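You operate a simulated robot arm through the tools that you are given. There is no shell and no other tool.

You are at the controls of a simulated robot arm. One attempt, no reset.

## Task
Fit the 6.5 mm screen on the pan and shake the beans through.
Fine: six or seven shakes; the tall beaker is emptied and goes back. Set down upright: tall beaker.

Only the result counts: the job must be done as asked and must still hold three seconds after the hand-in. Knocking over, shifting, dropping, spilling or breaking anything else fails it.

## Robot
A 6-joint arm with a two-finger parallel gripper, fixed in place. Base frame: the origin is at the foot of the arm, x ahead of it, y to its left, z up; the work surface is at about z = 885. Units: mm, rad, N and s.
With the tool pointing down near the work surface it reaches from about 360 to 760 mm from the base axis. Its first joint turns from -1.152 to 1.152 rad. Payload 2.45 kg.
The tool frame sits at the grasp point between the pads (the TCP): z along the fingers, y along the line on which they close. The tips reach 24 mm beyond it. The gripper opens to 68 mm. The fingers are 17 mm wide and 10 mm thick; the gripper's body (40 by 70 mm) begins 41 mm behind the TCP.
Orientation is told as [roll, pitch, yaw] about the base's x, y, z axes, in that order, counted from this pose: with the fingers straight down and closing along the base's y, the tool's x points along the base's -x, its y along +y and its z along -z.

## Interface
- The arm moves only by the tool servo_tool. Its argument "increments" is a list of rows, each a list of 3 entries, a list of its own where there are three numbers: the shift along the tool's x, y, z in mm, then the turn, a rotation vector about the tool's x, y, z in rad, then the gripper command, from -1 (shut) to 1 (fully open), values between in proportion. In form: [[[tx, ty, tz], [wx, wy, wz], fingers], ...]. A call has 1 to 20 rows; each row shifts and turns the commanded pose from where the row before left it, along the tool's axes as they then stand. A row lasts 0.2 s, in which the tool goes at most 50 mm and 0.15 rad; a call with a longer step from one row to the next is refused whole, and so is a gripper value outside its range. A pose out of reach is approached as far as the arm can. The call stops where the force on the tool passes 40 N (or 10 N more than at its start, if that is more) or the arm is blocked; 0.2 s more then pass. The fingers move at their own pace (about 108 mm/s each) and stop on an object; they squeeze with about 41 N. The grip force told is the motor's: it shows also when the fingers shut on nothing. Time passes only in rows, and 0.2 s behind the last, so rows that do not move let the fingers close. The reply holds the time, the measured pose of the TCP, the force on the tool along the base axes, the opening and the grip force, in the units named above and with some noise, with the torque about the TCP (base axes, N m) and any sound that the robot's microphone picked up, and new pictures: "show" is both (left out), scene, wrist or none.
- Cameras (640 x 400 px; columns grow to the right, rows downward): "scene" is fixed at [190.2, 452, 1457.8]; the picture's right is [-0.33, -0.95, 0.00], its down [-0.59, 0.20, -0.78] and it looks along [0.74, -0.26, -0.62] (base axes); focal length 214 px, centre (320, 200). "wrist" rides on the gripper at [84, 11, -75] in the tool frame; the picture's right is [-0.13, 0.99, 0.00], its down [-0.60, -0.08, -0.79] and it looks along [-0.79, -0.10, 0.61] (tool axes); focal length 251 px, centre (320, 200). There is no depth. A picture from a camera that has moved, and an enlarged one, comes with that camera's place and axes in the base frame and with its lens.
- zoom(camera, box): a new picture of the part [left, top, right, bottom] of that camera's present view, enlarged. It takes no simulated time.
- sign_off(): hands the job in; it is judged then, once.

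Places have to be worked out from the pictures, the camera data and where the tool is seen. Open the gripper and draw the arm clear of the work before you hand the job in, unless the task says otherwise.

The tools are called after "Request:" as a command line: name --argument value ..., lists and objects as JSON in quotes. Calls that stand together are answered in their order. servo_tool: Moves the arm, as the interface text tells. Its arguments: {"type":"object","properties":{"increments":{"type":"array"},"show":{"type":"string","enum":["both","scene","wrist","none"]}},"required":["increments"]} The other tools are called the same way: zoom (camera, box) takes an enlarged picture of a part of a camera's view; sign_off () hands the job in.

At the start:

```text
time: 0.0
ee_pos: [464.5, 193.8, 1285.8]
tcp_rot: [0.001, -0.003, 0.0]
contact_force: [0.0, 0.8, 0.9]
wrist_torque: [-0.02, 0.0, -0.01]
finger_gap: 68.2
grasp_force: 0.0
```

scene: 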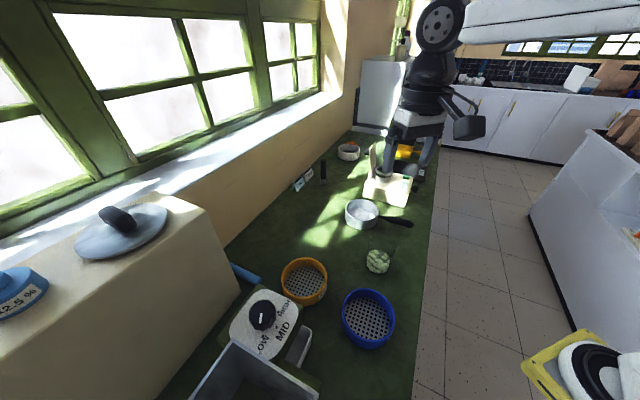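
wrist: 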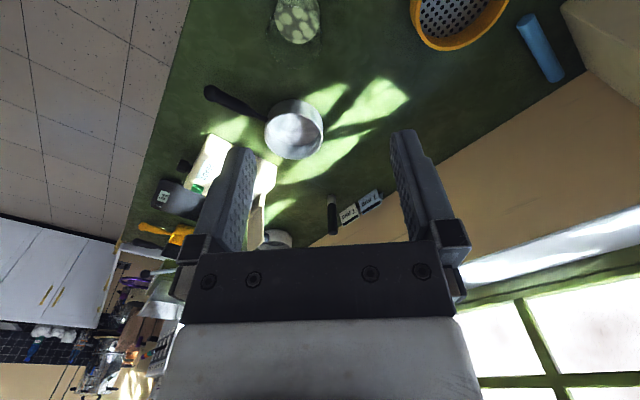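

I start by looking closely at the work surface in both views to identify the screens, the pan and the tall beaker.

Request:
zoom --camera "scene" --box '[220, 230, 420, 355]'

Request:
zoom --camera "scene" --box '[280, 120, 450, 230]'

Request:
zoom --camera "wrist" --box '[130, 60, 410, 260]'

Request:
zoom --camera "wrist" --box '[200, 0, 600, 180]'

```text
3.20 times, centred on (320, 292) of scene
camera zoom: at [190.2, 452.0, 1457.8], right [-0.33, -0.95, 0.0], down [-0.59, 0.2, -0.78], along [0.74, -0.26, -0.62], focal length 686 px, centre (320, -96)
```

zoom: 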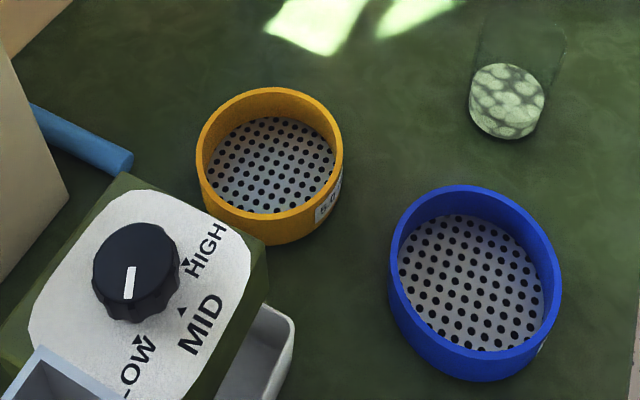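

```text
3.64 times, centred on (365, 175) of scene
camera zoom: at [190.2, 452.0, 1457.8], right [-0.33, -0.95, 0.0], down [-0.59, 0.2, -0.78], along [0.74, -0.26, -0.62], focal length 780 px, centre (156, 291)
```

zoom: 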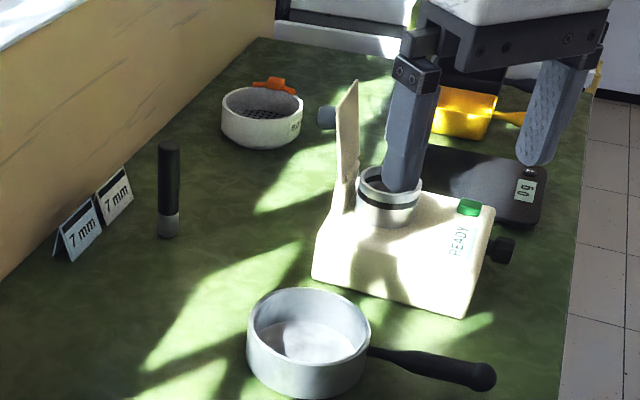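

```text
2.00 times, centred on (270, 160) of wrist
camera zoom: at [380.2, 204.8, 1361.0], right [0.13, 0.99, 0.0], down [0.6, -0.08, 0.79], along [0.79, -0.1, -0.61], focal length 503 px, centre (420, 280)
```

zoom: 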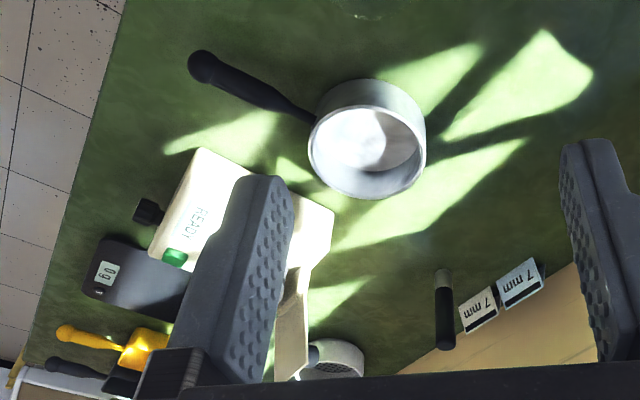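

```text
1.60 times, centred on (400, 90) of wrist
camera zoom: at [380.2, 204.8, 1361.0], right [0.13, 0.99, 0.0], down [0.6, -0.08, 0.79], along [0.79, -0.1, -0.61], focal length 402 px, centre (192, 376)
```

zoom: 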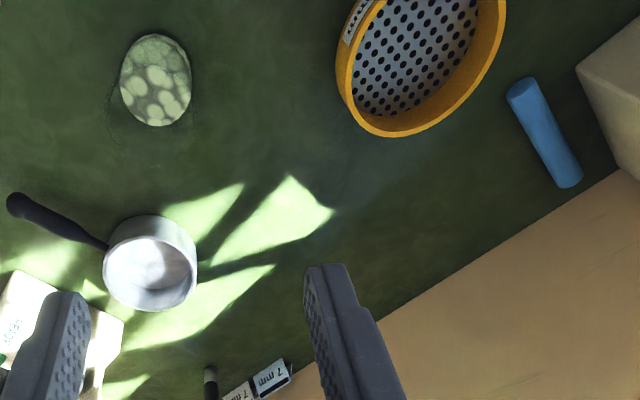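

I'm zooming further to read the sieve labels and see the beaker outline.

Request:
zoom --camera "scene" --box '[275, 250, 335, 310]'

Request:
zoom --camera "scene" --box '[335, 280, 400, 350]'

Request:
zoom --camera "scene" --box '[350, 220, 410, 280]'

Request:
zoom --camera "wrist" --box '[400, 0, 520, 60]'

Request:
zoom --camera "scene" --box '[325, 130, 385, 170]'

Request:
zoom --camera "wrist" --box '[240, 0, 340, 60]'

Request:
zoom --camera "scene" --box '[160, 280, 340, 400]'

Request:
zoom --camera "scene" --box '[0, 180, 200, 320]'

```text
6.67 times, centred on (305, 280) of scene
camera zoom: at [190.2, 452.0, 1457.8], right [-0.33, -0.95, 0.0], down [-0.59, 0.2, -0.78], along [0.74, -0.26, -0.62], focal length 1430 px, centre (420, -333)
```

zoom: 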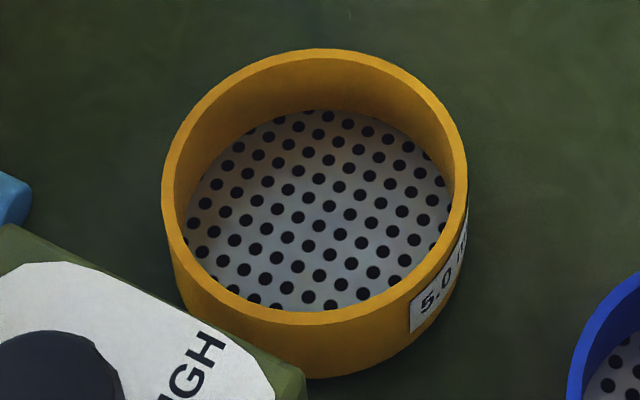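

```text
5.71 times, centred on (368, 315) of scene
camera zoom: at [190.2, 452.0, 1457.8], right [-0.33, -0.95, 0.0], down [-0.59, 0.2, -0.78], along [0.74, -0.26, -0.62], focal length 1226 px, centre (49, -457)
```

zoom: 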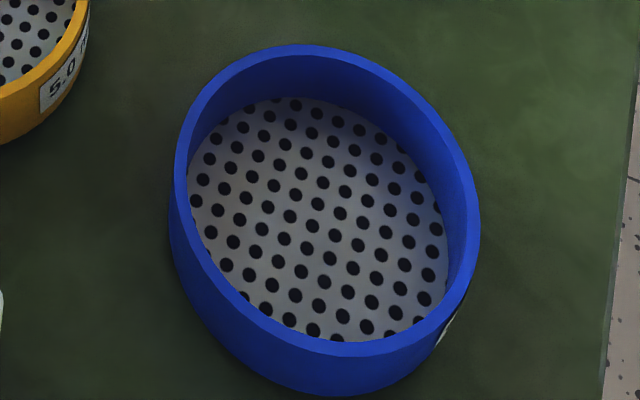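

```text
6.67 times, centred on (380, 250) of scene
camera zoom: at [190.2, 452.0, 1457.8], right [-0.33, -0.95, 0.0], down [-0.59, 0.2, -0.78], along [0.74, -0.26, -0.62], focal length 1430 px, centre (-80, -133)
```

zoom: 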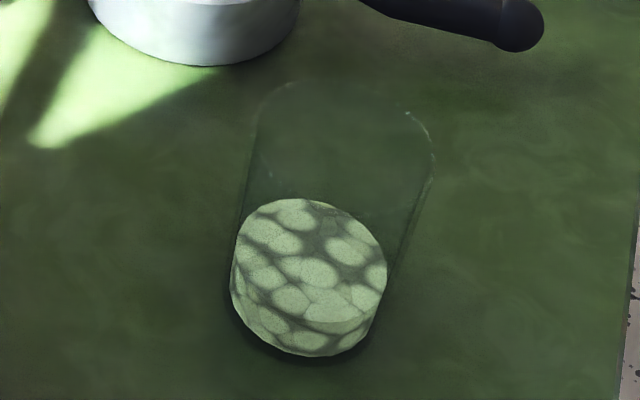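

```text
5.33 times, centred on (460, 30) of wrist
camera zoom: at [380.2, 204.8, 1361.0], right [0.13, 0.99, 0.0], down [0.6, -0.08, 0.79], along [0.79, -0.1, -0.61], focal length 1341 px, centre (-427, 1107)
```

zoom: 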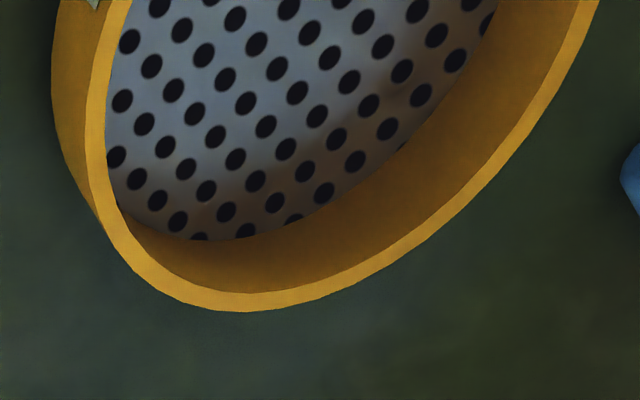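

```text
10.00 times, centred on (355, 150) of scene
camera zoom: at [190.2, 452.0, 1457.8], right [-0.33, -0.95, 0.0], down [-0.59, 0.2, -0.78], along [0.74, -0.26, -0.62], focal length 2145 px, centre (-30, 700)
```

zoom: 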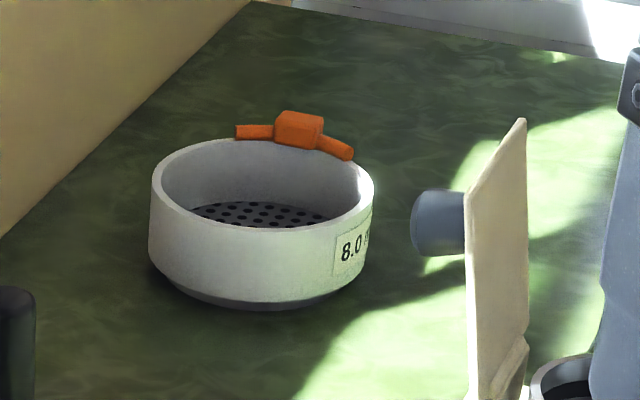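

```text
6.40 times, centred on (290, 30) of wrist
camera zoom: at [380.2, 204.8, 1361.0], right [0.13, 0.99, 0.0], down [0.6, -0.08, 0.79], along [0.79, -0.1, -0.61], focal length 1609 px, centre (512, 1288)
```

zoom: 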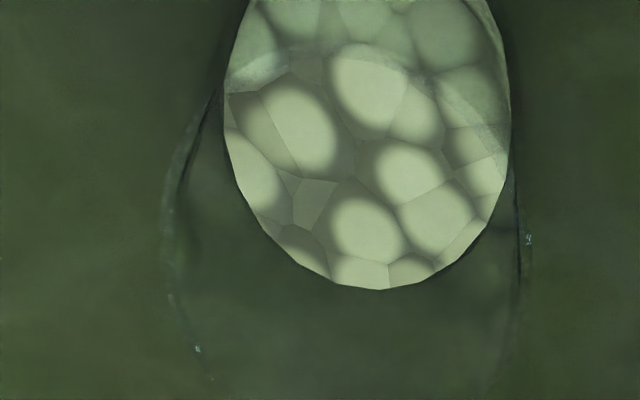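

```text
3.33 times, centred on (250, 340) of scene
camera zoom: at [190.2, 452.0, 1457.8], right [-0.33, -0.95, 0.0], down [-0.59, 0.2, -0.78], along [0.74, -0.26, -0.62], focal length 715 px, centre (553, -267)
```

zoom: 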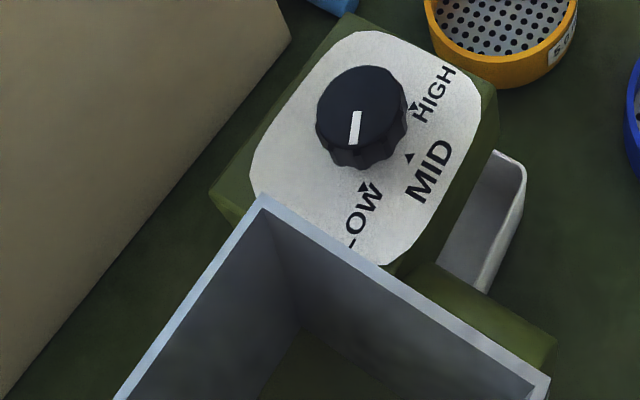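

```text
2.86 times, centred on (100, 250) of scene
camera zoom: at [190.2, 452.0, 1457.8], right [-0.33, -0.95, 0.0], down [-0.59, 0.2, -0.78], along [0.74, -0.26, -0.62], focal length 613 px, centre (949, 57)
```

zoom: 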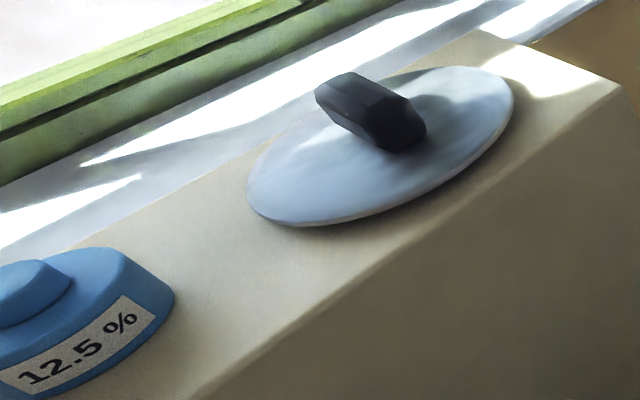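

The orange screen reads 5.0 mm and the far white one 8.0 mm, so blue should be the 6.5 mm, but its label faces the arm. I back the arm off and turn it so the wrist camera can read the blue screen's label.

Request:
servo_tool --increments '[[[26.9, 4.2, 27.2], [0, 0, 0], 1], [[26.9, 4.2, 27.2], [0, 0, 0], 1], [[26.9, 4.2, 27.2], [0, 0, 0], 1], [[26.9, 4.2, 27.2], [0, 0, 0], 1], [[26.9, 4.2, 27.2], [0, 0, 0], 1], [[0, 0, 0], [0, 0, -0.15], 1], [[0, 0, 0], [0, 0, -0.15], 1], [[0, 0, 0], [0, 0, -0.15], 1]]'

```text
time: 1.8
ee_pos: [329.6, 215.7, 1149.2]
tcp_rot: [0.001, -0.002, 0.453]
contact_force: [-0.1, -0.5, -0.2]
wrist_torque: [0.01, 0.04, -0.01]
finger_gap: 68.0
grasp_force: 0.0
camera wrist: at [249.8, 188.0, 1224.5], right [-0.32, 0.95, 0.0], down [0.58, 0.19, 0.8], along [0.75, 0.25, -0.61], focal length 251 px, centre (320, 200)
```

scene: 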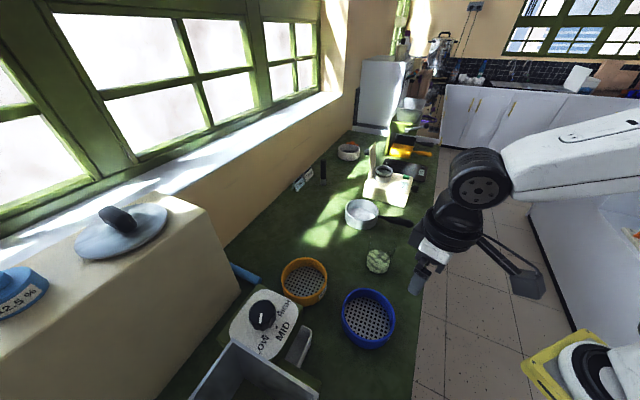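
wrist: 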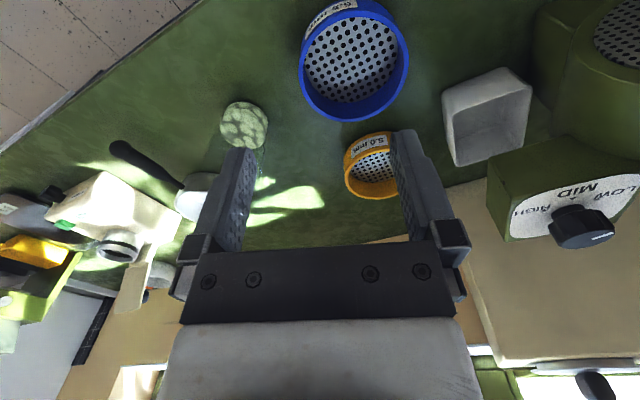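

The blue label is now at the top edge of the wrist picture; I enlarge it, and the other things visible.

Request:
zoom --camera "wrist" --box '[290, 0, 420, 130]'

Request:
zoom --camera "wrist" --box '[340, 120, 400, 200]'

Request:
zoom --camera "wrist" --box '[200, 80, 290, 200]'

Request:
zoom --camera "scene" --box '[320, 130, 440, 240]'

Request:
zoom --camera "scene" --box '[350, 220, 410, 280]'

```text
3.08 times, centred on (355, 65) of wrist
camera zoom: at [249.8, 188.0, 1224.5], right [-0.32, 0.95, 0.0], down [0.58, 0.19, 0.8], along [0.75, 0.25, -0.61], focal length 774 px, centre (212, 615)
```

zoom: 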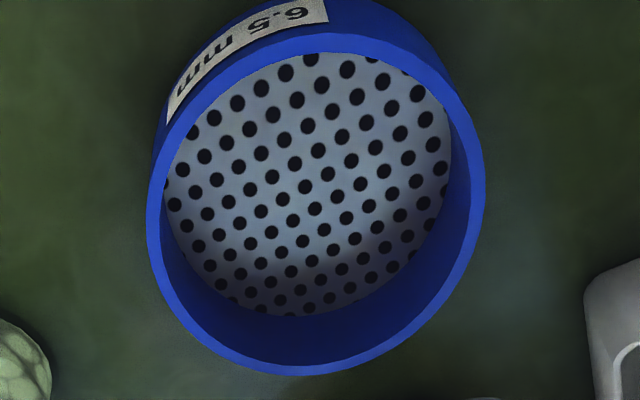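

```text
5.00 times, centred on (370, 160) of wrist
camera zoom: at [249.8, 188.0, 1224.5], right [-0.32, 0.95, 0.0], down [0.58, 0.19, 0.8], along [0.75, 0.25, -0.61], focal length 1257 px, centre (70, 400)
```

zoom: 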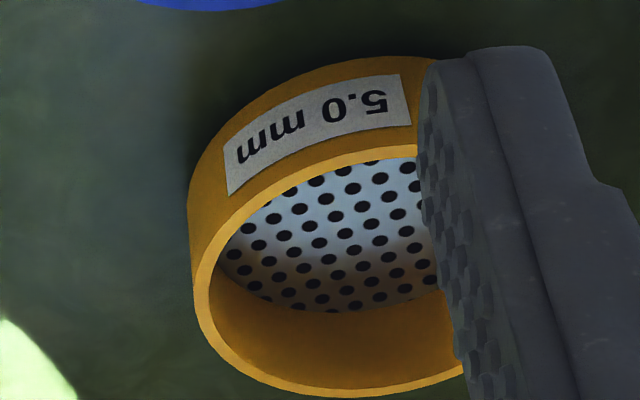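

```text
3.33 times, centred on (245, 140) of wrist
camera zoom: at [249.8, 188.0, 1224.5], right [-0.32, 0.95, 0.0], down [0.58, 0.19, 0.8], along [0.75, 0.25, -0.61], focal length 838 px, centre (570, 400)
```

zoom: 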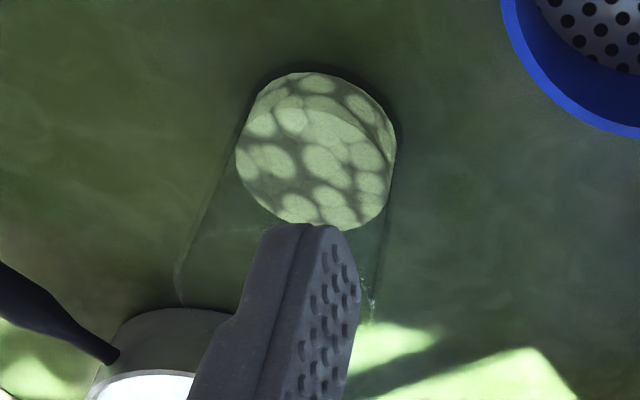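

```text
3.64 times, centred on (380, 185) of scene
camera zoom: at [190.2, 452.0, 1457.8], right [-0.33, -0.95, 0.0], down [-0.59, 0.2, -0.78], along [0.74, -0.26, -0.62], focal length 780 px, centre (102, 254)
```

zoom: 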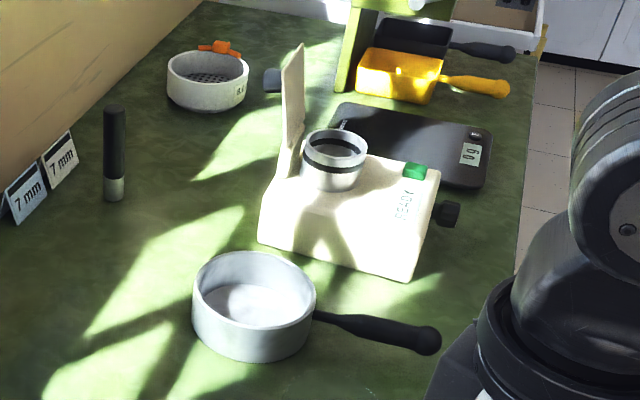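

```text
6.67 times, centred on (380, 250) of scene
camera zoom: at [190.2, 452.0, 1457.8], right [-0.33, -0.95, 0.0], down [-0.59, 0.2, -0.78], along [0.74, -0.26, -0.62], focal length 1430 px, centre (-80, -133)
```

zoom: 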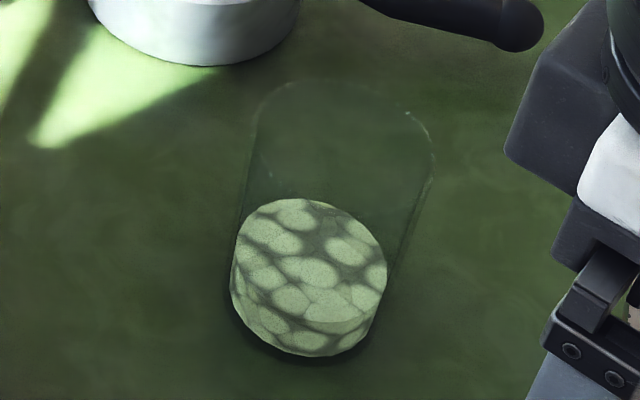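

Blue is confirmed as the 6.5 mm screen. I now take close zooms of the pan and the blue screen in the scene view to measure positions.

Request:
zoom --camera "scene" --box '[335, 190, 425, 240]'

Request:
zoom --camera "scene" --box '[335, 280, 405, 355]'

Request:
zoom --camera "scene" --box '[400, 150, 560, 310]'

```text
7.11 times, centred on (380, 215) of scene
camera zoom: at [190.2, 452.0, 1457.8], right [-0.33, -0.95, 0.0], down [-0.59, 0.2, -0.78], along [0.74, -0.26, -0.62], focal length 1525 px, centre (-107, 93)
```

zoom: 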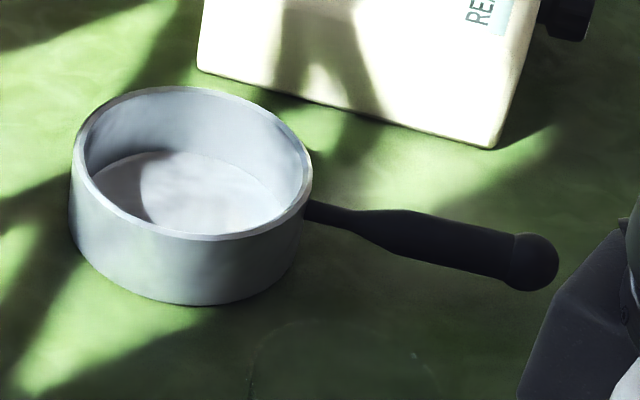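

```text
5.33 times, centred on (370, 318) of scene
camera zoom: at [190.2, 452.0, 1457.8], right [-0.33, -0.95, 0.0], down [-0.59, 0.2, -0.78], along [0.74, -0.26, -0.62], focal length 1144 px, centre (53, -427)
```

zoom: 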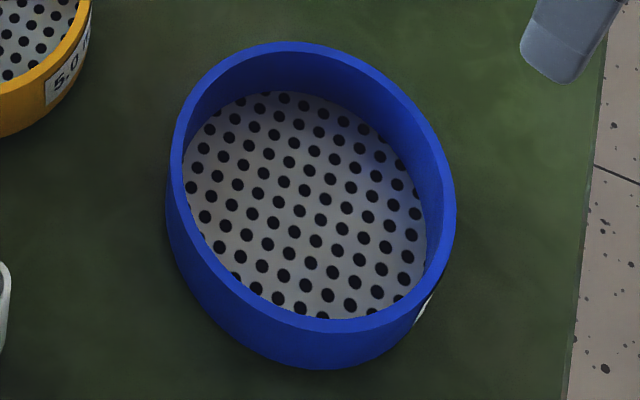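

```text
2.50 times, centred on (480, 230) of scene
camera zoom: at [190.2, 452.0, 1457.8], right [-0.33, -0.95, 0.0], down [-0.59, 0.2, -0.78], along [0.74, -0.26, -0.62], focal length 536 px, centre (-80, 125)
```

zoom: 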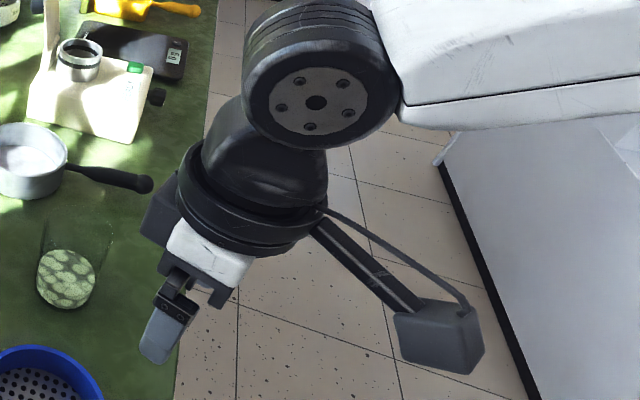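

Positions so far: blue screen centre ≈ (372, 269) with its rim at z ≈ 935, pan centre ≈ (715, 104) with its rim at z ≈ 930, and the beaker at about (500, 150). I move above the +y side wall of the blue screen to check the alignment.

Request:
servo_tool --increments '[[[-12.9, 22.2, 34.8], [0, 0, 0], 1], [[-12.9, 22.2, 34.8], [0, 0, 0], 1], [[-12.9, 22.2, 34.8], [0, 0, 0], 1], [[-12.9, 22.2, 34.8], [0, 0, -0.086], 1], [[0, 0, 0], [0, 0, -0.086], 1], [[0, 0, 0], [0, 0, 0], 1]]'

```text
time: 3.2
ee_pos: [337.9, 317.7, 1010.7]
tcp_rot: [0.0, -0.002, 0.623]
contact_force: [-0.5, -0.6, -0.4]
wrist_torque: [-0.05, 0.03, -0.02]
finger_gap: 67.8
grasp_force: 0.2
camera wrist: at [264.6, 277.6, 1085.6], right [-0.47, 0.88, 0.0], down [0.53, 0.29, 0.8], along [0.7, 0.38, -0.61], focal length 251 px, centre (320, 200)
```

scene: 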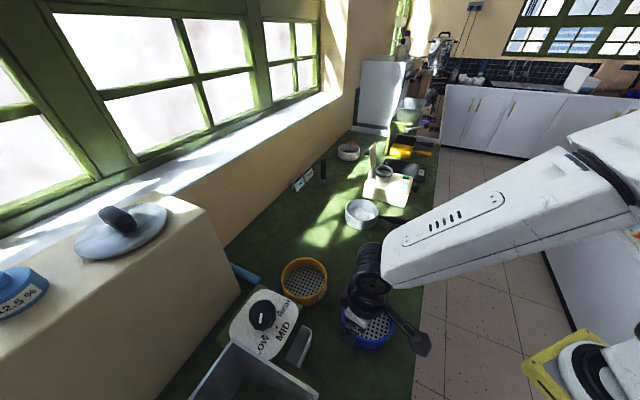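
wrist: 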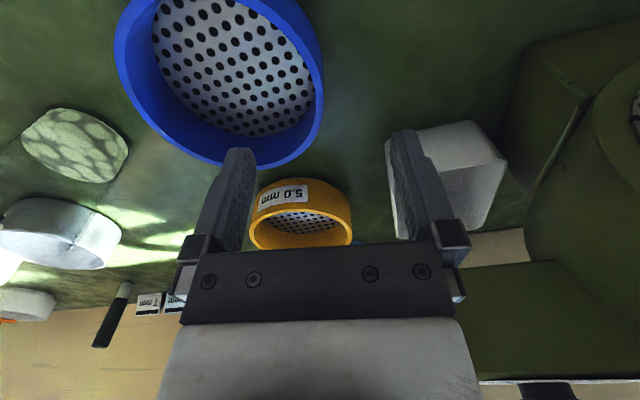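

I zoom the wrist view to measure the blue rim precisely.

Request:
zoom --camera "wrist" --box '[100, 0, 340, 180]'

Request:
zoom --camera "scene" --box '[320, 260, 440, 360]'

```text
2.22 times, centred on (220, 90) of wrist
camera zoom: at [264.6, 277.6, 1085.6], right [-0.47, 0.88, 0.0], down [0.53, 0.29, 0.8], along [0.7, 0.38, -0.61], focal length 559 px, centre (542, 444)
```

zoom: 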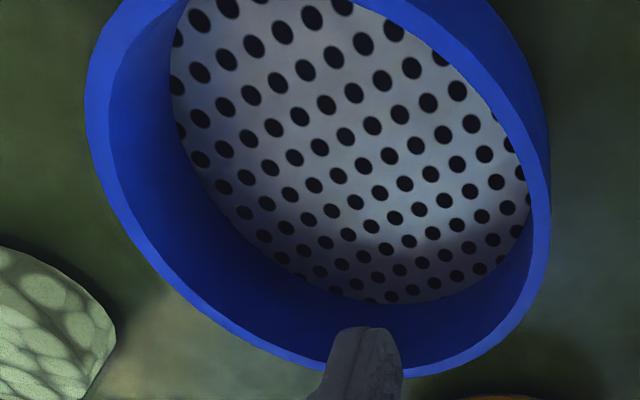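

```text
4.00 times, centred on (380, 310) of scene
camera zoom: at [190.2, 452.0, 1457.8], right [-0.33, -0.95, 0.0], down [-0.59, 0.2, -0.78], along [0.74, -0.26, -0.62], focal length 858 px, centre (80, -240)
```

zoom: 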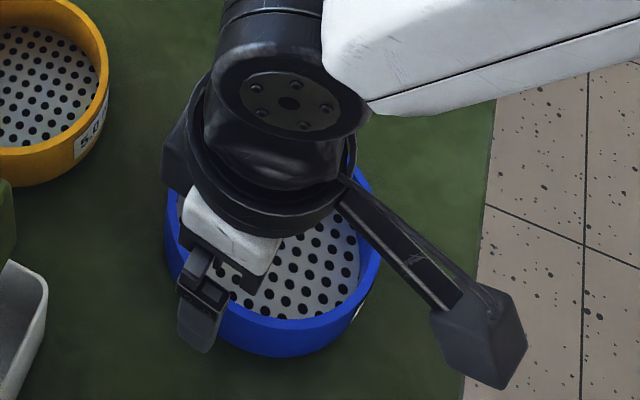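

The circle fit gives a screen centre of (374, 269), a rim at z ≈ 935 and the mesh about 36 mm below the rim, so the tool is nearly over the wall. I correct about 1.5 mm, descend to z ≈ 933 and close on the wall.

Request:
servo_tool --increments '[[[-1.2, -1.0, 19.4], [0, 0, 0], 1], [[0, 0, 19.4], [0, 0, 0], 1], [[0, 0, 19.4], [0, 0, 0], 1], [[0, 0, 19.4], [0, 0, 0], 1], [[0, 0, 0], [0, 0, 0], 1]]'

```text
time: 4.4
ee_pos: [340.9, 317.7, 932.2]
tcp_rot: [0.0, -0.003, 0.62]
contact_force: [0.1, 1.1, 0.5]
wrist_torque: [-0.01, -0.03, -0.01]
finger_gap: 67.8
grasp_force: 0.0
camera wrist: at [266.2, 277.5, 1007.9], right [-0.47, 0.88, 0.0], down [0.53, 0.29, 0.8], along [0.7, 0.38, -0.61], focal length 251 px, centre (320, 200)
```

scene: 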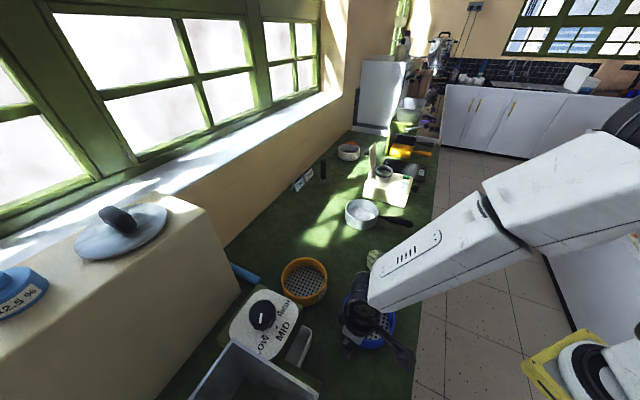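
wrist: 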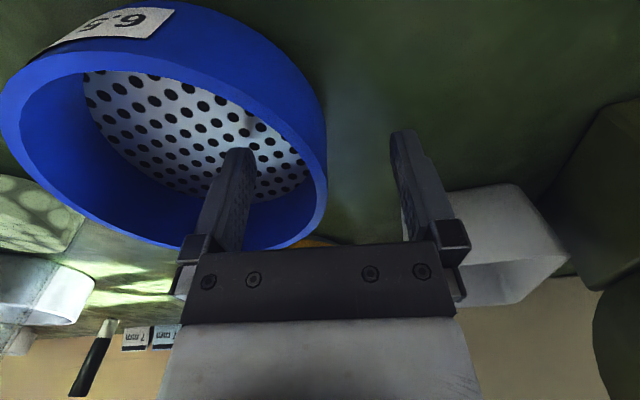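

The wall stands between the pads right at the tool centre. I close the fingers on it.

Request:
servo_tool --increments '[[[0, 0, 0], [0, 0, 0], -0.5], [[0, 0, 0], [0, 0, 0], -1], [[0, 0, 0], [0, 0, 0], -1], [[0, 0, 0], [0, 0, 0], -1]]' --show "wrist"

```text
time: 5.4
ee_pos: [340.1, 317.6, 932.7]
tcp_rot: [0.001, -0.002, 0.621]
contact_force: [1.2, -0.5, 0.4]
wrist_torque: [0.0, 0.05, 0.04]
finger_gap: 4.4
grasp_force: 27.8
camera wrist: at [266.2, 277.5, 1008.2], right [-0.47, 0.88, 0.0], down [0.53, 0.29, 0.8], along [0.7, 0.38, -0.61], focal length 251 px, centre (320, 200)
```

wrist: 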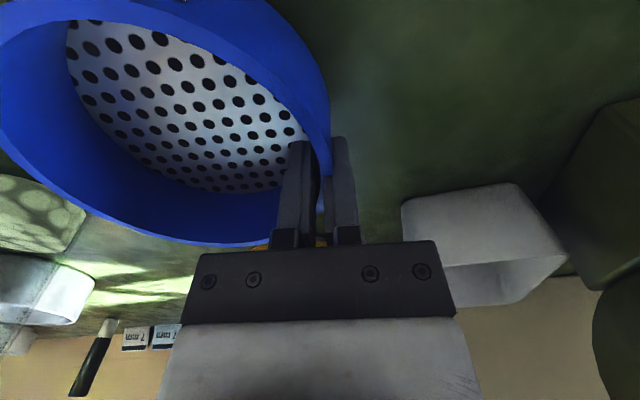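

The wall is held (gap 4.4 mm, 28 N). I lift the screen straight up and check how it hangs.

Request:
servo_tool --increments '[[[0, 0, -10], [0, 0, 0], -1], [[0, 0, -25], [0, 0, 0], -1], [[0, 0, -35], [0, 0, 0], -1], [[0, 0, -40], [0, 0, 0], -1], [[0, 0, -40], [0, 0, 0], -1], [[0, 0, 0], [0, 0, 0], -1]]'

```text
time: 6.8
ee_pos: [340.1, 318.8, 1082.7]
tcp_rot: [0.001, -0.003, 0.62]
contact_force: [-0.5, 1.1, -1.7]
wrist_torque: [0.04, 0.06, 0.0]
finger_gap: 4.2
grasp_force: 27.9
camera wrist: at [265.5, 277.7, 1158.8], right [-0.47, 0.88, 0.0], down [0.53, 0.29, 0.8], along [0.7, 0.38, -0.61], focal length 251 px, centre (320, 200)
```

scene: 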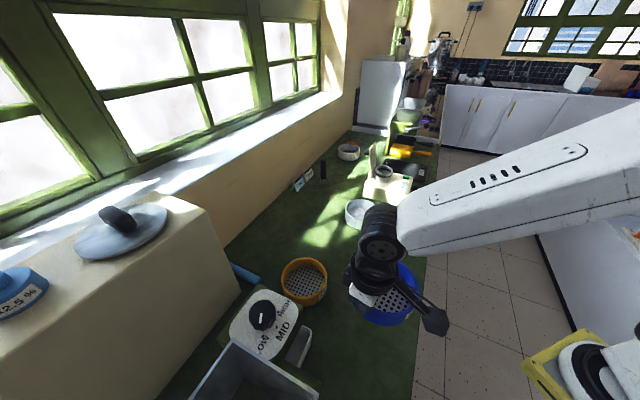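
wrist: 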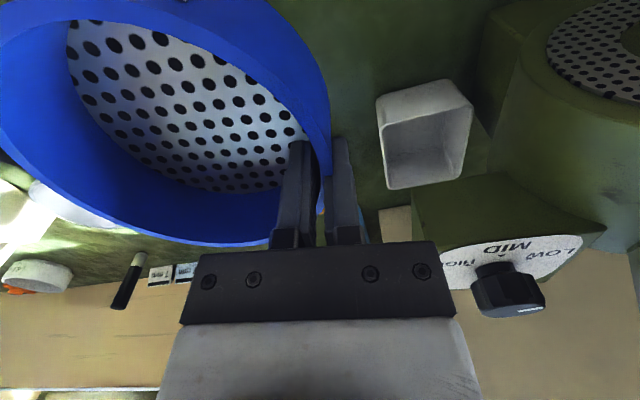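

The screen hangs level and unchanged in the grip. I zoom in to fit where its centre lies relative to the tool.

Request:
zoom --camera "wrist" --box '[0, 0, 400, 250]'

Request:
zoom --camera "wrist" --box '[240, 80, 400, 260]'

```text
1.60 times, centred on (200, 125) of wrist
camera zoom: at [265.5, 277.7, 1158.8], right [-0.47, 0.88, 0.0], down [0.53, 0.29, 0.8], along [0.7, 0.38, -0.61], focal length 402 px, centre (512, 320)
```

zoom: 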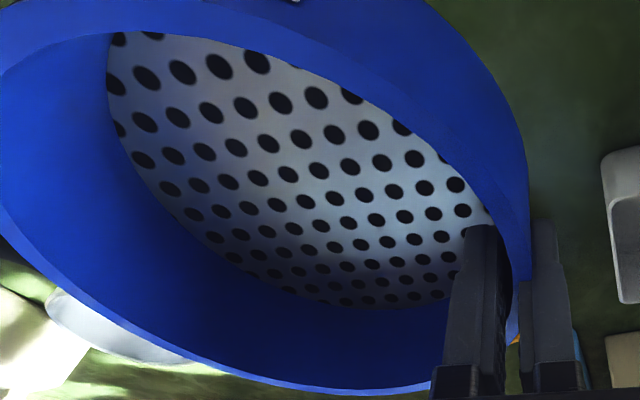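

```text
2.22 times, centred on (320, 170) of wrist
camera zoom: at [265.5, 277.7, 1158.8], right [-0.47, 0.88, 0.0], down [0.53, 0.29, 0.8], along [0.7, 0.38, -0.61], focal length 559 px, centre (320, 267)
```

zoom: 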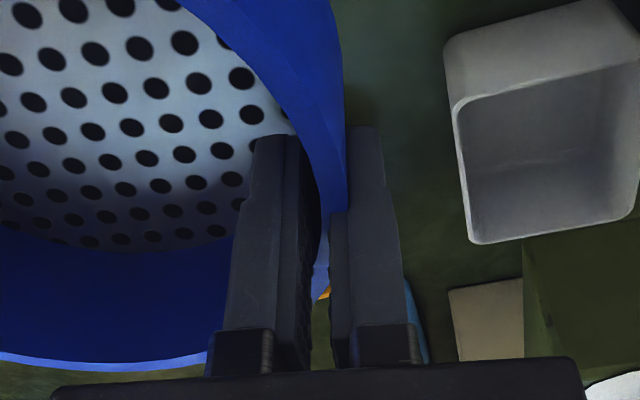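

The fit puts the screen centre about 11 mm along tool +x and 56 mm along tool −y from the TCP, because it pivoted a little in the grip. I carry it high over the beaker to above the pan, keeping this orientation.

Request:
servo_tool --increments '[[[0, 0, -15], [0, 0, 0], -1], [[-9.6, -16.9, -15], [0, 0, 0], -1], [[-19.3, -33.8, 0], [0, 0, 0], -1], [[-19.3, -33.8, 0], [0, 0, 0], -1], [[-19.3, -33.8, 0], [0, 0, 0], -1], [[-19.3, -33.8, 0], [0, 0, 0], -1], [[-19.3, -33.8, 0], [0, 0, 0], -1], [[-19.3, -33.8, 0], [0, 0, 0], -1], [[-19.3, -33.8, 0], [0, 0, 0], -1], [[-19.3, -33.8, 0], [0, 0, 0], -1], [[-19.3, -33.8, 0], [0, 0, 0], -1], [[-9.6, -16.9, 0], [0, 0, 0], -1], [[0, 0, 0], [0, 0, 0], -1]]'

```text
time: 9.6
ee_pos: [694.5, 154.0, 1113.0]
tcp_rot: [0.001, -0.002, 0.622]
contact_force: [0.2, 0.0, -1.4]
wrist_torque: [0.06, -0.02, 0.0]
finger_gap: 4.3
grasp_force: 27.3
camera wrist: at [619.1, 114.8, 1189.3], right [-0.47, 0.88, 0.0], down [0.53, 0.29, 0.8], along [0.7, 0.38, -0.61], focal length 251 px, centre (320, 200)
```

scene: 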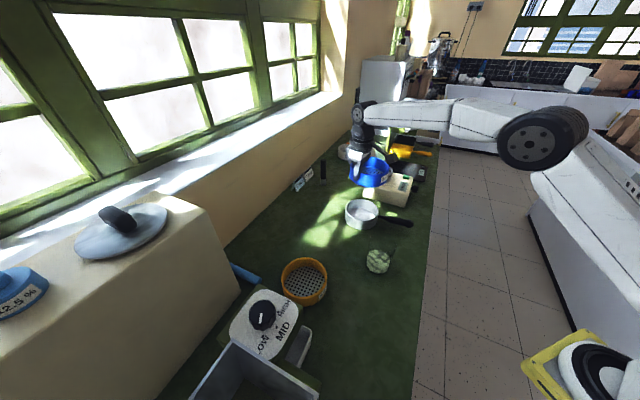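
wrist: 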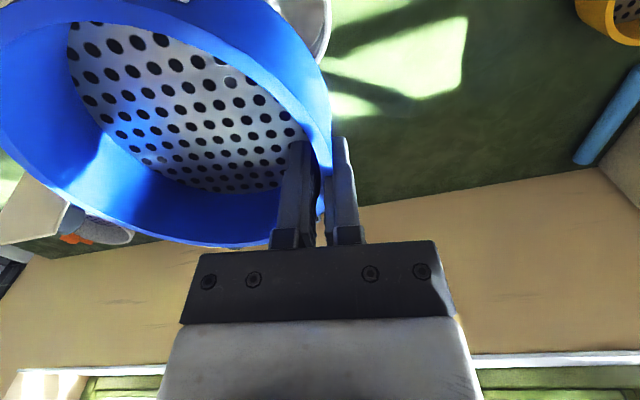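

The screen is above the pan. I lower it to about 35 mm over the pan rim and check the alignment in the scene view.

Request:
servo_tool --increments '[[[0, 0, 30], [0, 0, 0], -1], [[0, 0, 35], [0, 0, 0], -1], [[0, 0, 35], [0, 0, 0], -1], [[0, 0, 0], [0, 0, 0], -1]]'

Request:
zoom --camera "scene" --box '[330, 150, 420, 240]'

Request:
zoom --camera "wrist" --box '[0, 0, 400, 250]'

```text
time: 10.6
ee_pos: [694.3, 155.1, 1012.7]
tcp_rot: [0.001, -0.004, 0.621]
contact_force: [-0.6, -0.2, -2.1]
wrist_torque: [0.07, 0.03, -0.01]
finger_gap: 4.3
grasp_force: 27.8
camera wrist: at [620.0, 115.6, 1088.6], right [-0.47, 0.88, 0.0], down [0.53, 0.29, 0.8], along [0.7, 0.38, -0.61], focal length 251 px, centre (320, 200)
```

scene: 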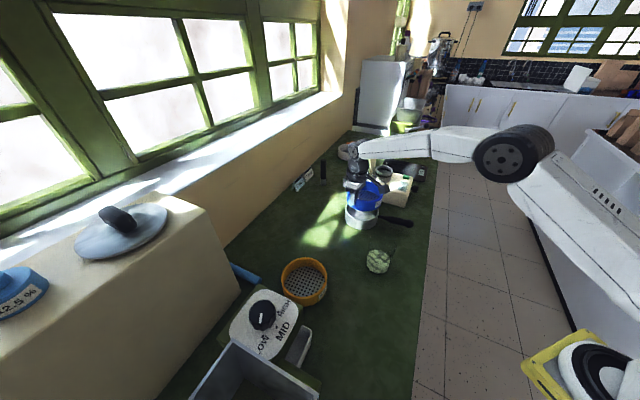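
wrist: 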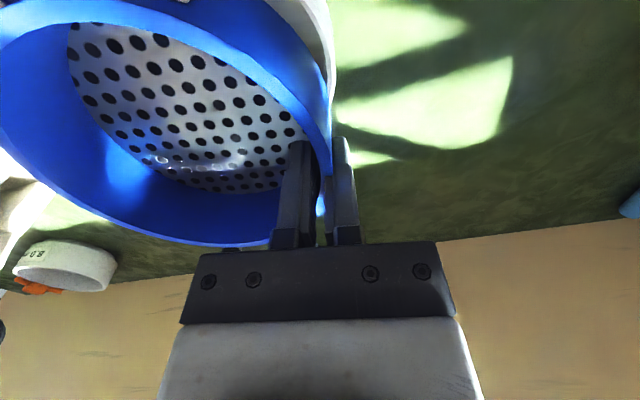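

```text
4.44 times, centred on (375, 195) of scene
camera zoom: at [190.3, 452.0, 1457.8], right [-0.33, -0.95, 0.0], down [-0.59, 0.2, -0.78], along [0.74, -0.26, -0.62], focal length 953 px, centre (76, 222)
```

zoom: 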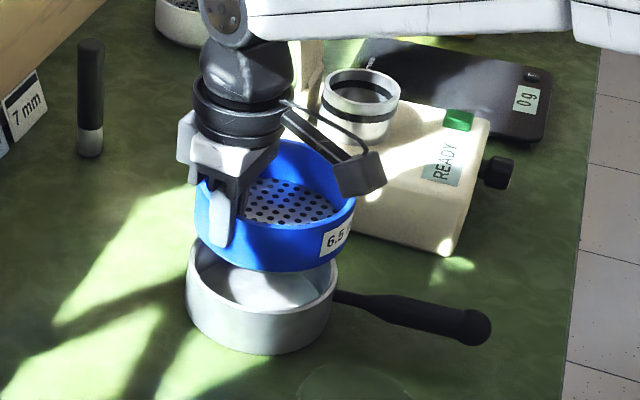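

```text
1.60 times, centred on (200, 125) of wrist
camera zoom: at [620.0, 115.6, 1088.6], right [-0.47, 0.88, 0.0], down [0.53, 0.29, 0.8], along [0.7, 0.38, -0.61], focal length 402 px, centre (512, 320)
```

zoom: 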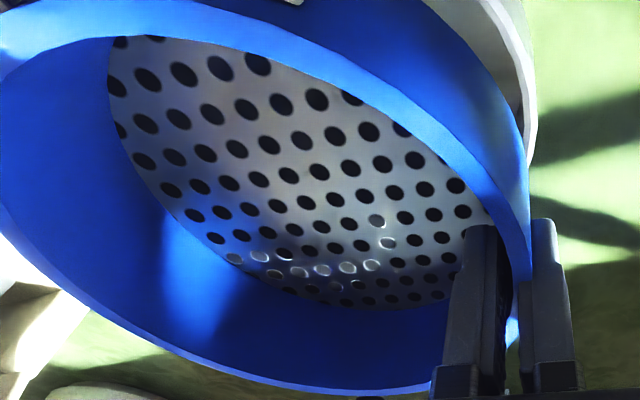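

I take tighter zooms of the screen and pan to compare their outlines.

Request:
zoom --camera "scene" --box '[345, 175, 395, 225]'

Request:
zoom --camera "scene" --box '[345, 200, 395, 235]'

```text
8.00 times, centred on (370, 200) of scene
camera zoom: at [190.3, 452.0, 1457.8], right [-0.33, -0.95, 0.0], down [-0.59, 0.2, -0.78], along [0.74, -0.26, -0.62], focal length 1716 px, centre (-80, 200)
```

zoom: 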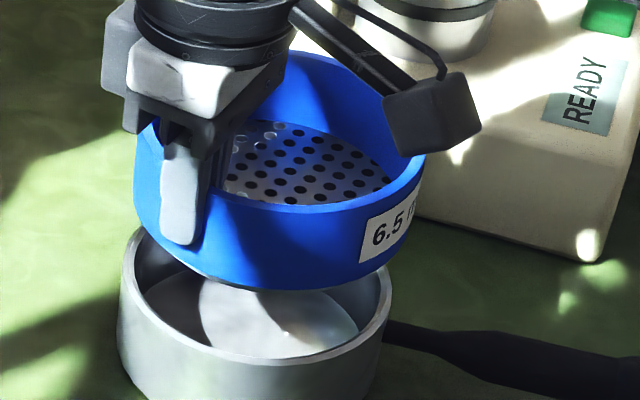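

```text
11.43 times, centred on (370, 218) of scene
camera zoom: at [190.3, 452.0, 1457.8], right [-0.33, -0.95, 0.0], down [-0.59, 0.2, -0.78], along [0.74, -0.26, -0.62], focal length 2451 px, centre (-251, 0)
```

zoom: 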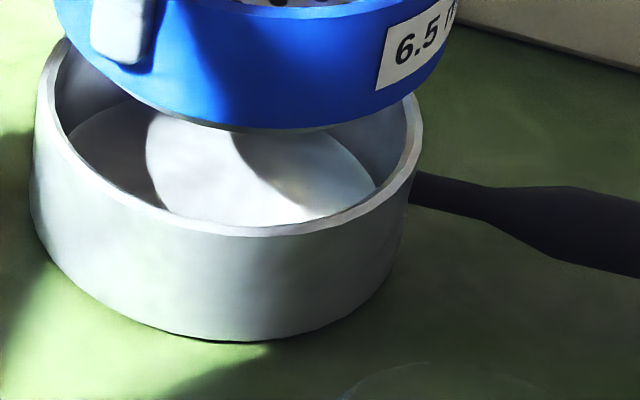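

I zoom the wrist view on where the pan edge shows beside the screen, to check that the two are concentric.

Request:
zoom --camera "wrist" --box '[200, 0, 360, 100]'

Request:
zoom --camera "wrist" --box '[0, 0, 160, 100]'

Request:
zoom --camera "wrist" --box '[0, 150, 320, 260]'

Request:
zoom --camera "scene" --box '[355, 180, 400, 215]'

```text
4.00 times, centred on (280, 50) of wrist
camera zoom: at [620.0, 115.6, 1088.6], right [-0.47, 0.88, 0.0], down [0.53, 0.29, 0.8], along [0.7, 0.38, -0.61], focal length 1006 px, centre (480, 800)
```

zoom: 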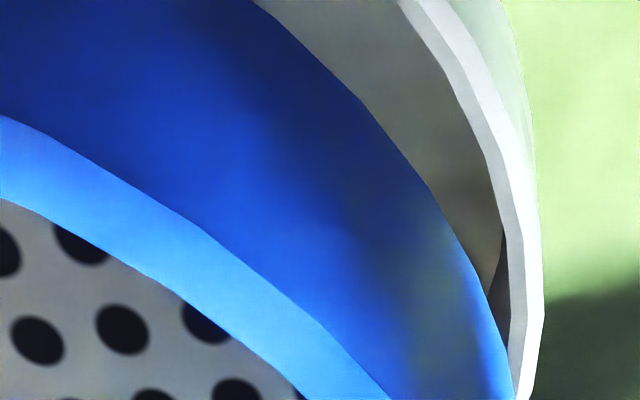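

```text
4.00 times, centred on (80, 50) of wrist
camera zoom: at [620.0, 115.6, 1088.6], right [-0.47, 0.88, 0.0], down [0.53, 0.29, 0.8], along [0.7, 0.38, -0.61], focal length 1006 px, centre (1280, 800)
```

zoom: 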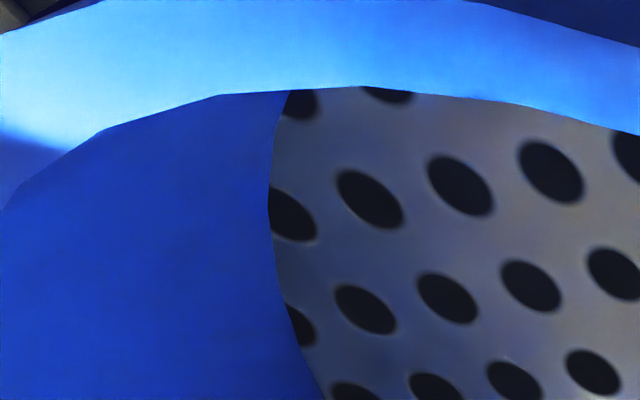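

```text
2.00 times, centred on (160, 205) of wrist
camera zoom: at [620.0, 115.6, 1088.6], right [-0.47, 0.88, 0.0], down [0.53, 0.29, 0.8], along [0.7, 0.38, -0.61], focal length 503 px, centre (640, 190)
```

zoom: 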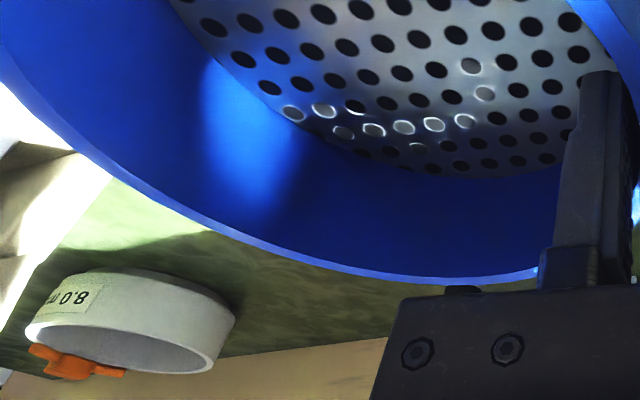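

```text
11.43 times, centred on (378, 198) of scene
camera zoom: at [190.3, 452.0, 1457.8], right [-0.33, -0.95, 0.0], down [-0.59, 0.2, -0.78], along [0.74, -0.26, -0.62], focal length 2451 px, centre (-337, 229)
```

zoom: 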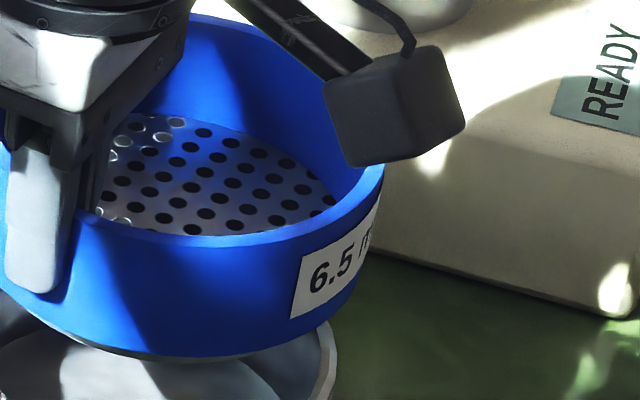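

The wrist fit puts the screen centre about 5 mm off the pan centre, in the picture's leftward direction. I shift it about 4.5 mm and lower it to some 14 mm above the rim, then measure again.

Request:
servo_tool --increments '[[[-1.6, 4.3, 0], [0, 0, 0], -1], [[0, 0, 10], [0, 0, 0], -1], [[0, 0, 10], [0, 0, 0], -1], [[0, 0, 0], [0, 0, 0], -1]]'

Request:
zoom --camera "wrist" --box '[200, 0, 360, 100]'

Request:
zoom --camera "scene" --box '[340, 180, 400, 235]'

Request:
zoom --camera "scene" --box '[350, 195, 390, 220]'

```text
time: 11.6
ee_pos: [692.5, 159.1, 992.3]
tcp_rot: [0.001, -0.003, 0.621]
contact_force: [-0.8, 0.4, -1.9]
wrist_torque: [0.1, 0.06, 0.0]
finger_gap: 4.1
grasp_force: 27.6
camera wrist: at [618.4, 119.7, 1068.5], right [-0.47, 0.88, 0.0], down [0.53, 0.29, 0.8], along [0.7, 0.38, -0.61], focal length 251 px, centre (320, 200)
```

scene: 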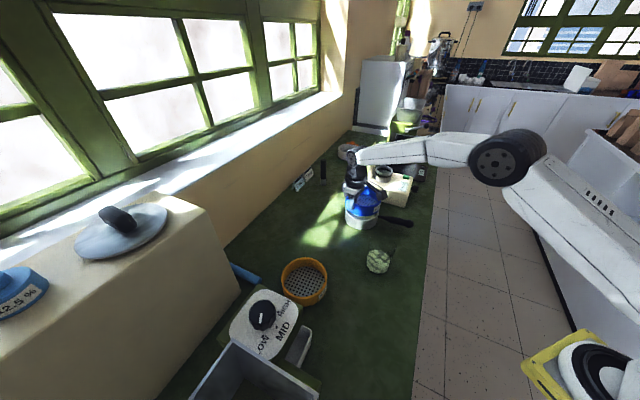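
wrist: 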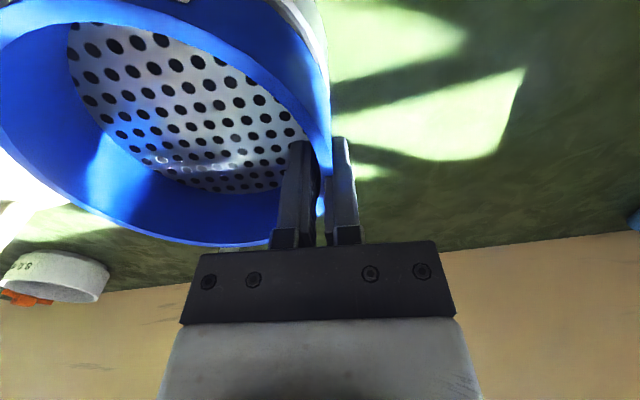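

```text
4.00 times, centred on (280, 50) of wrist
camera zoom: at [618.4, 119.7, 1068.5], right [-0.47, 0.88, 0.0], down [0.53, 0.29, 0.8], along [0.7, 0.38, -0.61], focal length 1006 px, centre (480, 800)
```

zoom: 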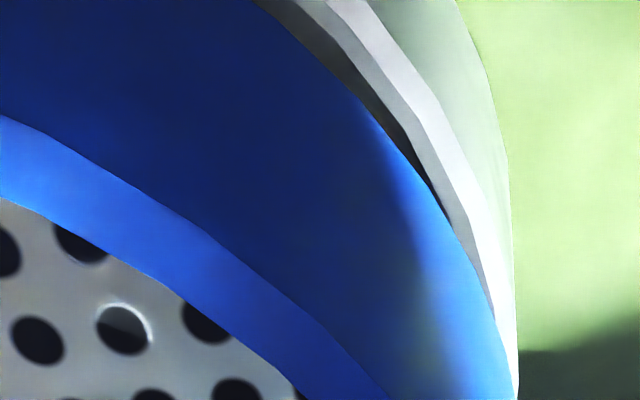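

```text
7.27 times, centred on (370, 208) of scene
camera zoom: at [190.3, 452.0, 1457.8], right [-0.33, -0.95, 0.0], down [-0.59, 0.2, -0.78], along [0.74, -0.26, -0.62], focal length 1560 px, centre (-44, 146)
```

zoom: 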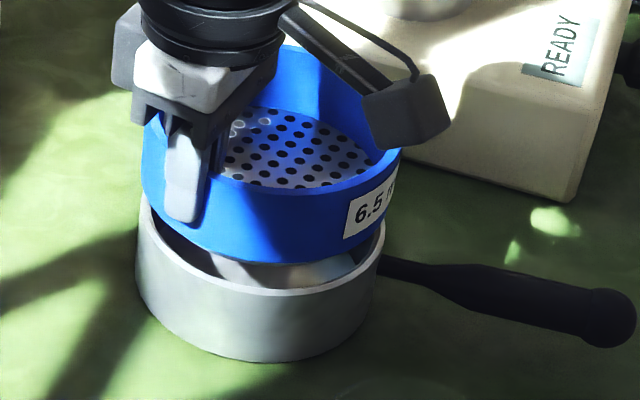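

```text
16.00 times, centred on (370, 208) of scene
camera zoom: at [190.3, 452.0, 1457.8], right [-0.33, -0.95, 0.0], down [-0.59, 0.2, -0.78], along [0.74, -0.26, -0.62], focal length 3432 px, centre (-480, 80)
```

zoom: 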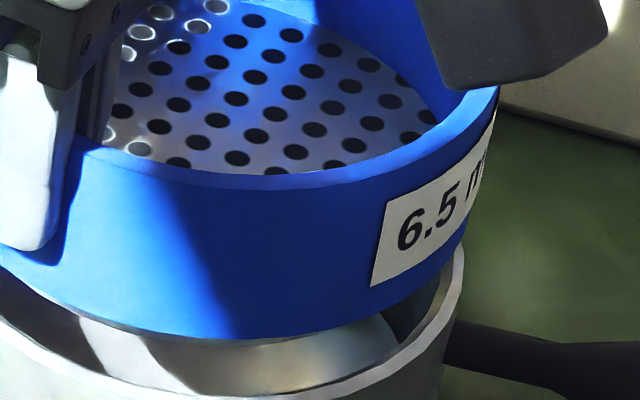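

The outlines are now concentric to about 1 mm in both views. I lower it gently in small steps while watching the force.

Request:
servo_tool --increments '[[[0, 0.3, 4], [0, 0, 0], -1], [[0, 0, 4], [0, 0, 0], -1], [[0, 0, 4], [0, 0, 0], -1], [[0, 0, 2], [0, 0, 0], -1], [[0, 0, 2], [0, 0, 0], -1], [[0, 0, 0], [0, 0, 0], -1]]' --show "none"

Request:
zoom --camera "scene" --box '[340, 180, 400, 235]'

Request:
zoom --camera "wrist" --box '[200, 0, 360, 100]'

```text
time: 13.0
ee_pos: [692.2, 160.6, 977.6]
tcp_rot: [-0.002, -0.003, 0.621]
contact_force: [0.3, -0.3, -1.7]
wrist_torque: [0.08, 0.01, -0.01]
finger_gap: 4.0
grasp_force: 27.9
```

```text
7.27 times, centred on (370, 208) of scene
camera zoom: at [190.3, 452.0, 1457.8], right [-0.33, -0.95, 0.0], down [-0.59, 0.2, -0.78], along [0.74, -0.26, -0.62], focal length 1560 px, centre (-44, 146)
```

zoom: 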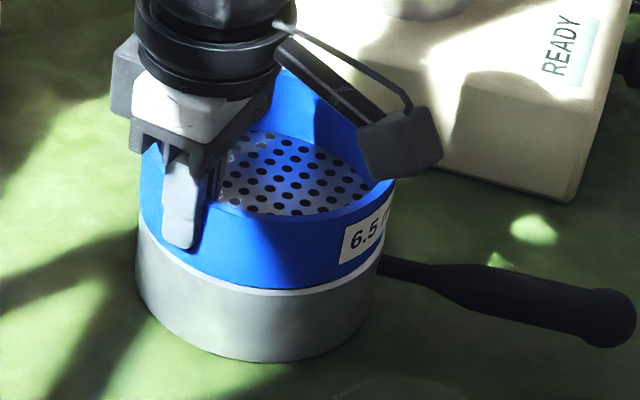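

```text
4.00 times, centred on (280, 50) of wrist
camera zoom: at [617.7, 119.7, 1052.8], right [-0.47, 0.88, 0.0], down [0.53, 0.29, 0.8], along [0.7, 0.38, -0.61], focal length 1006 px, centre (480, 800)
```

zoom: 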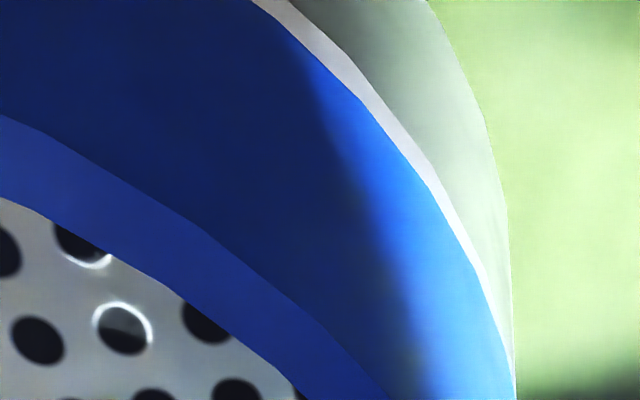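

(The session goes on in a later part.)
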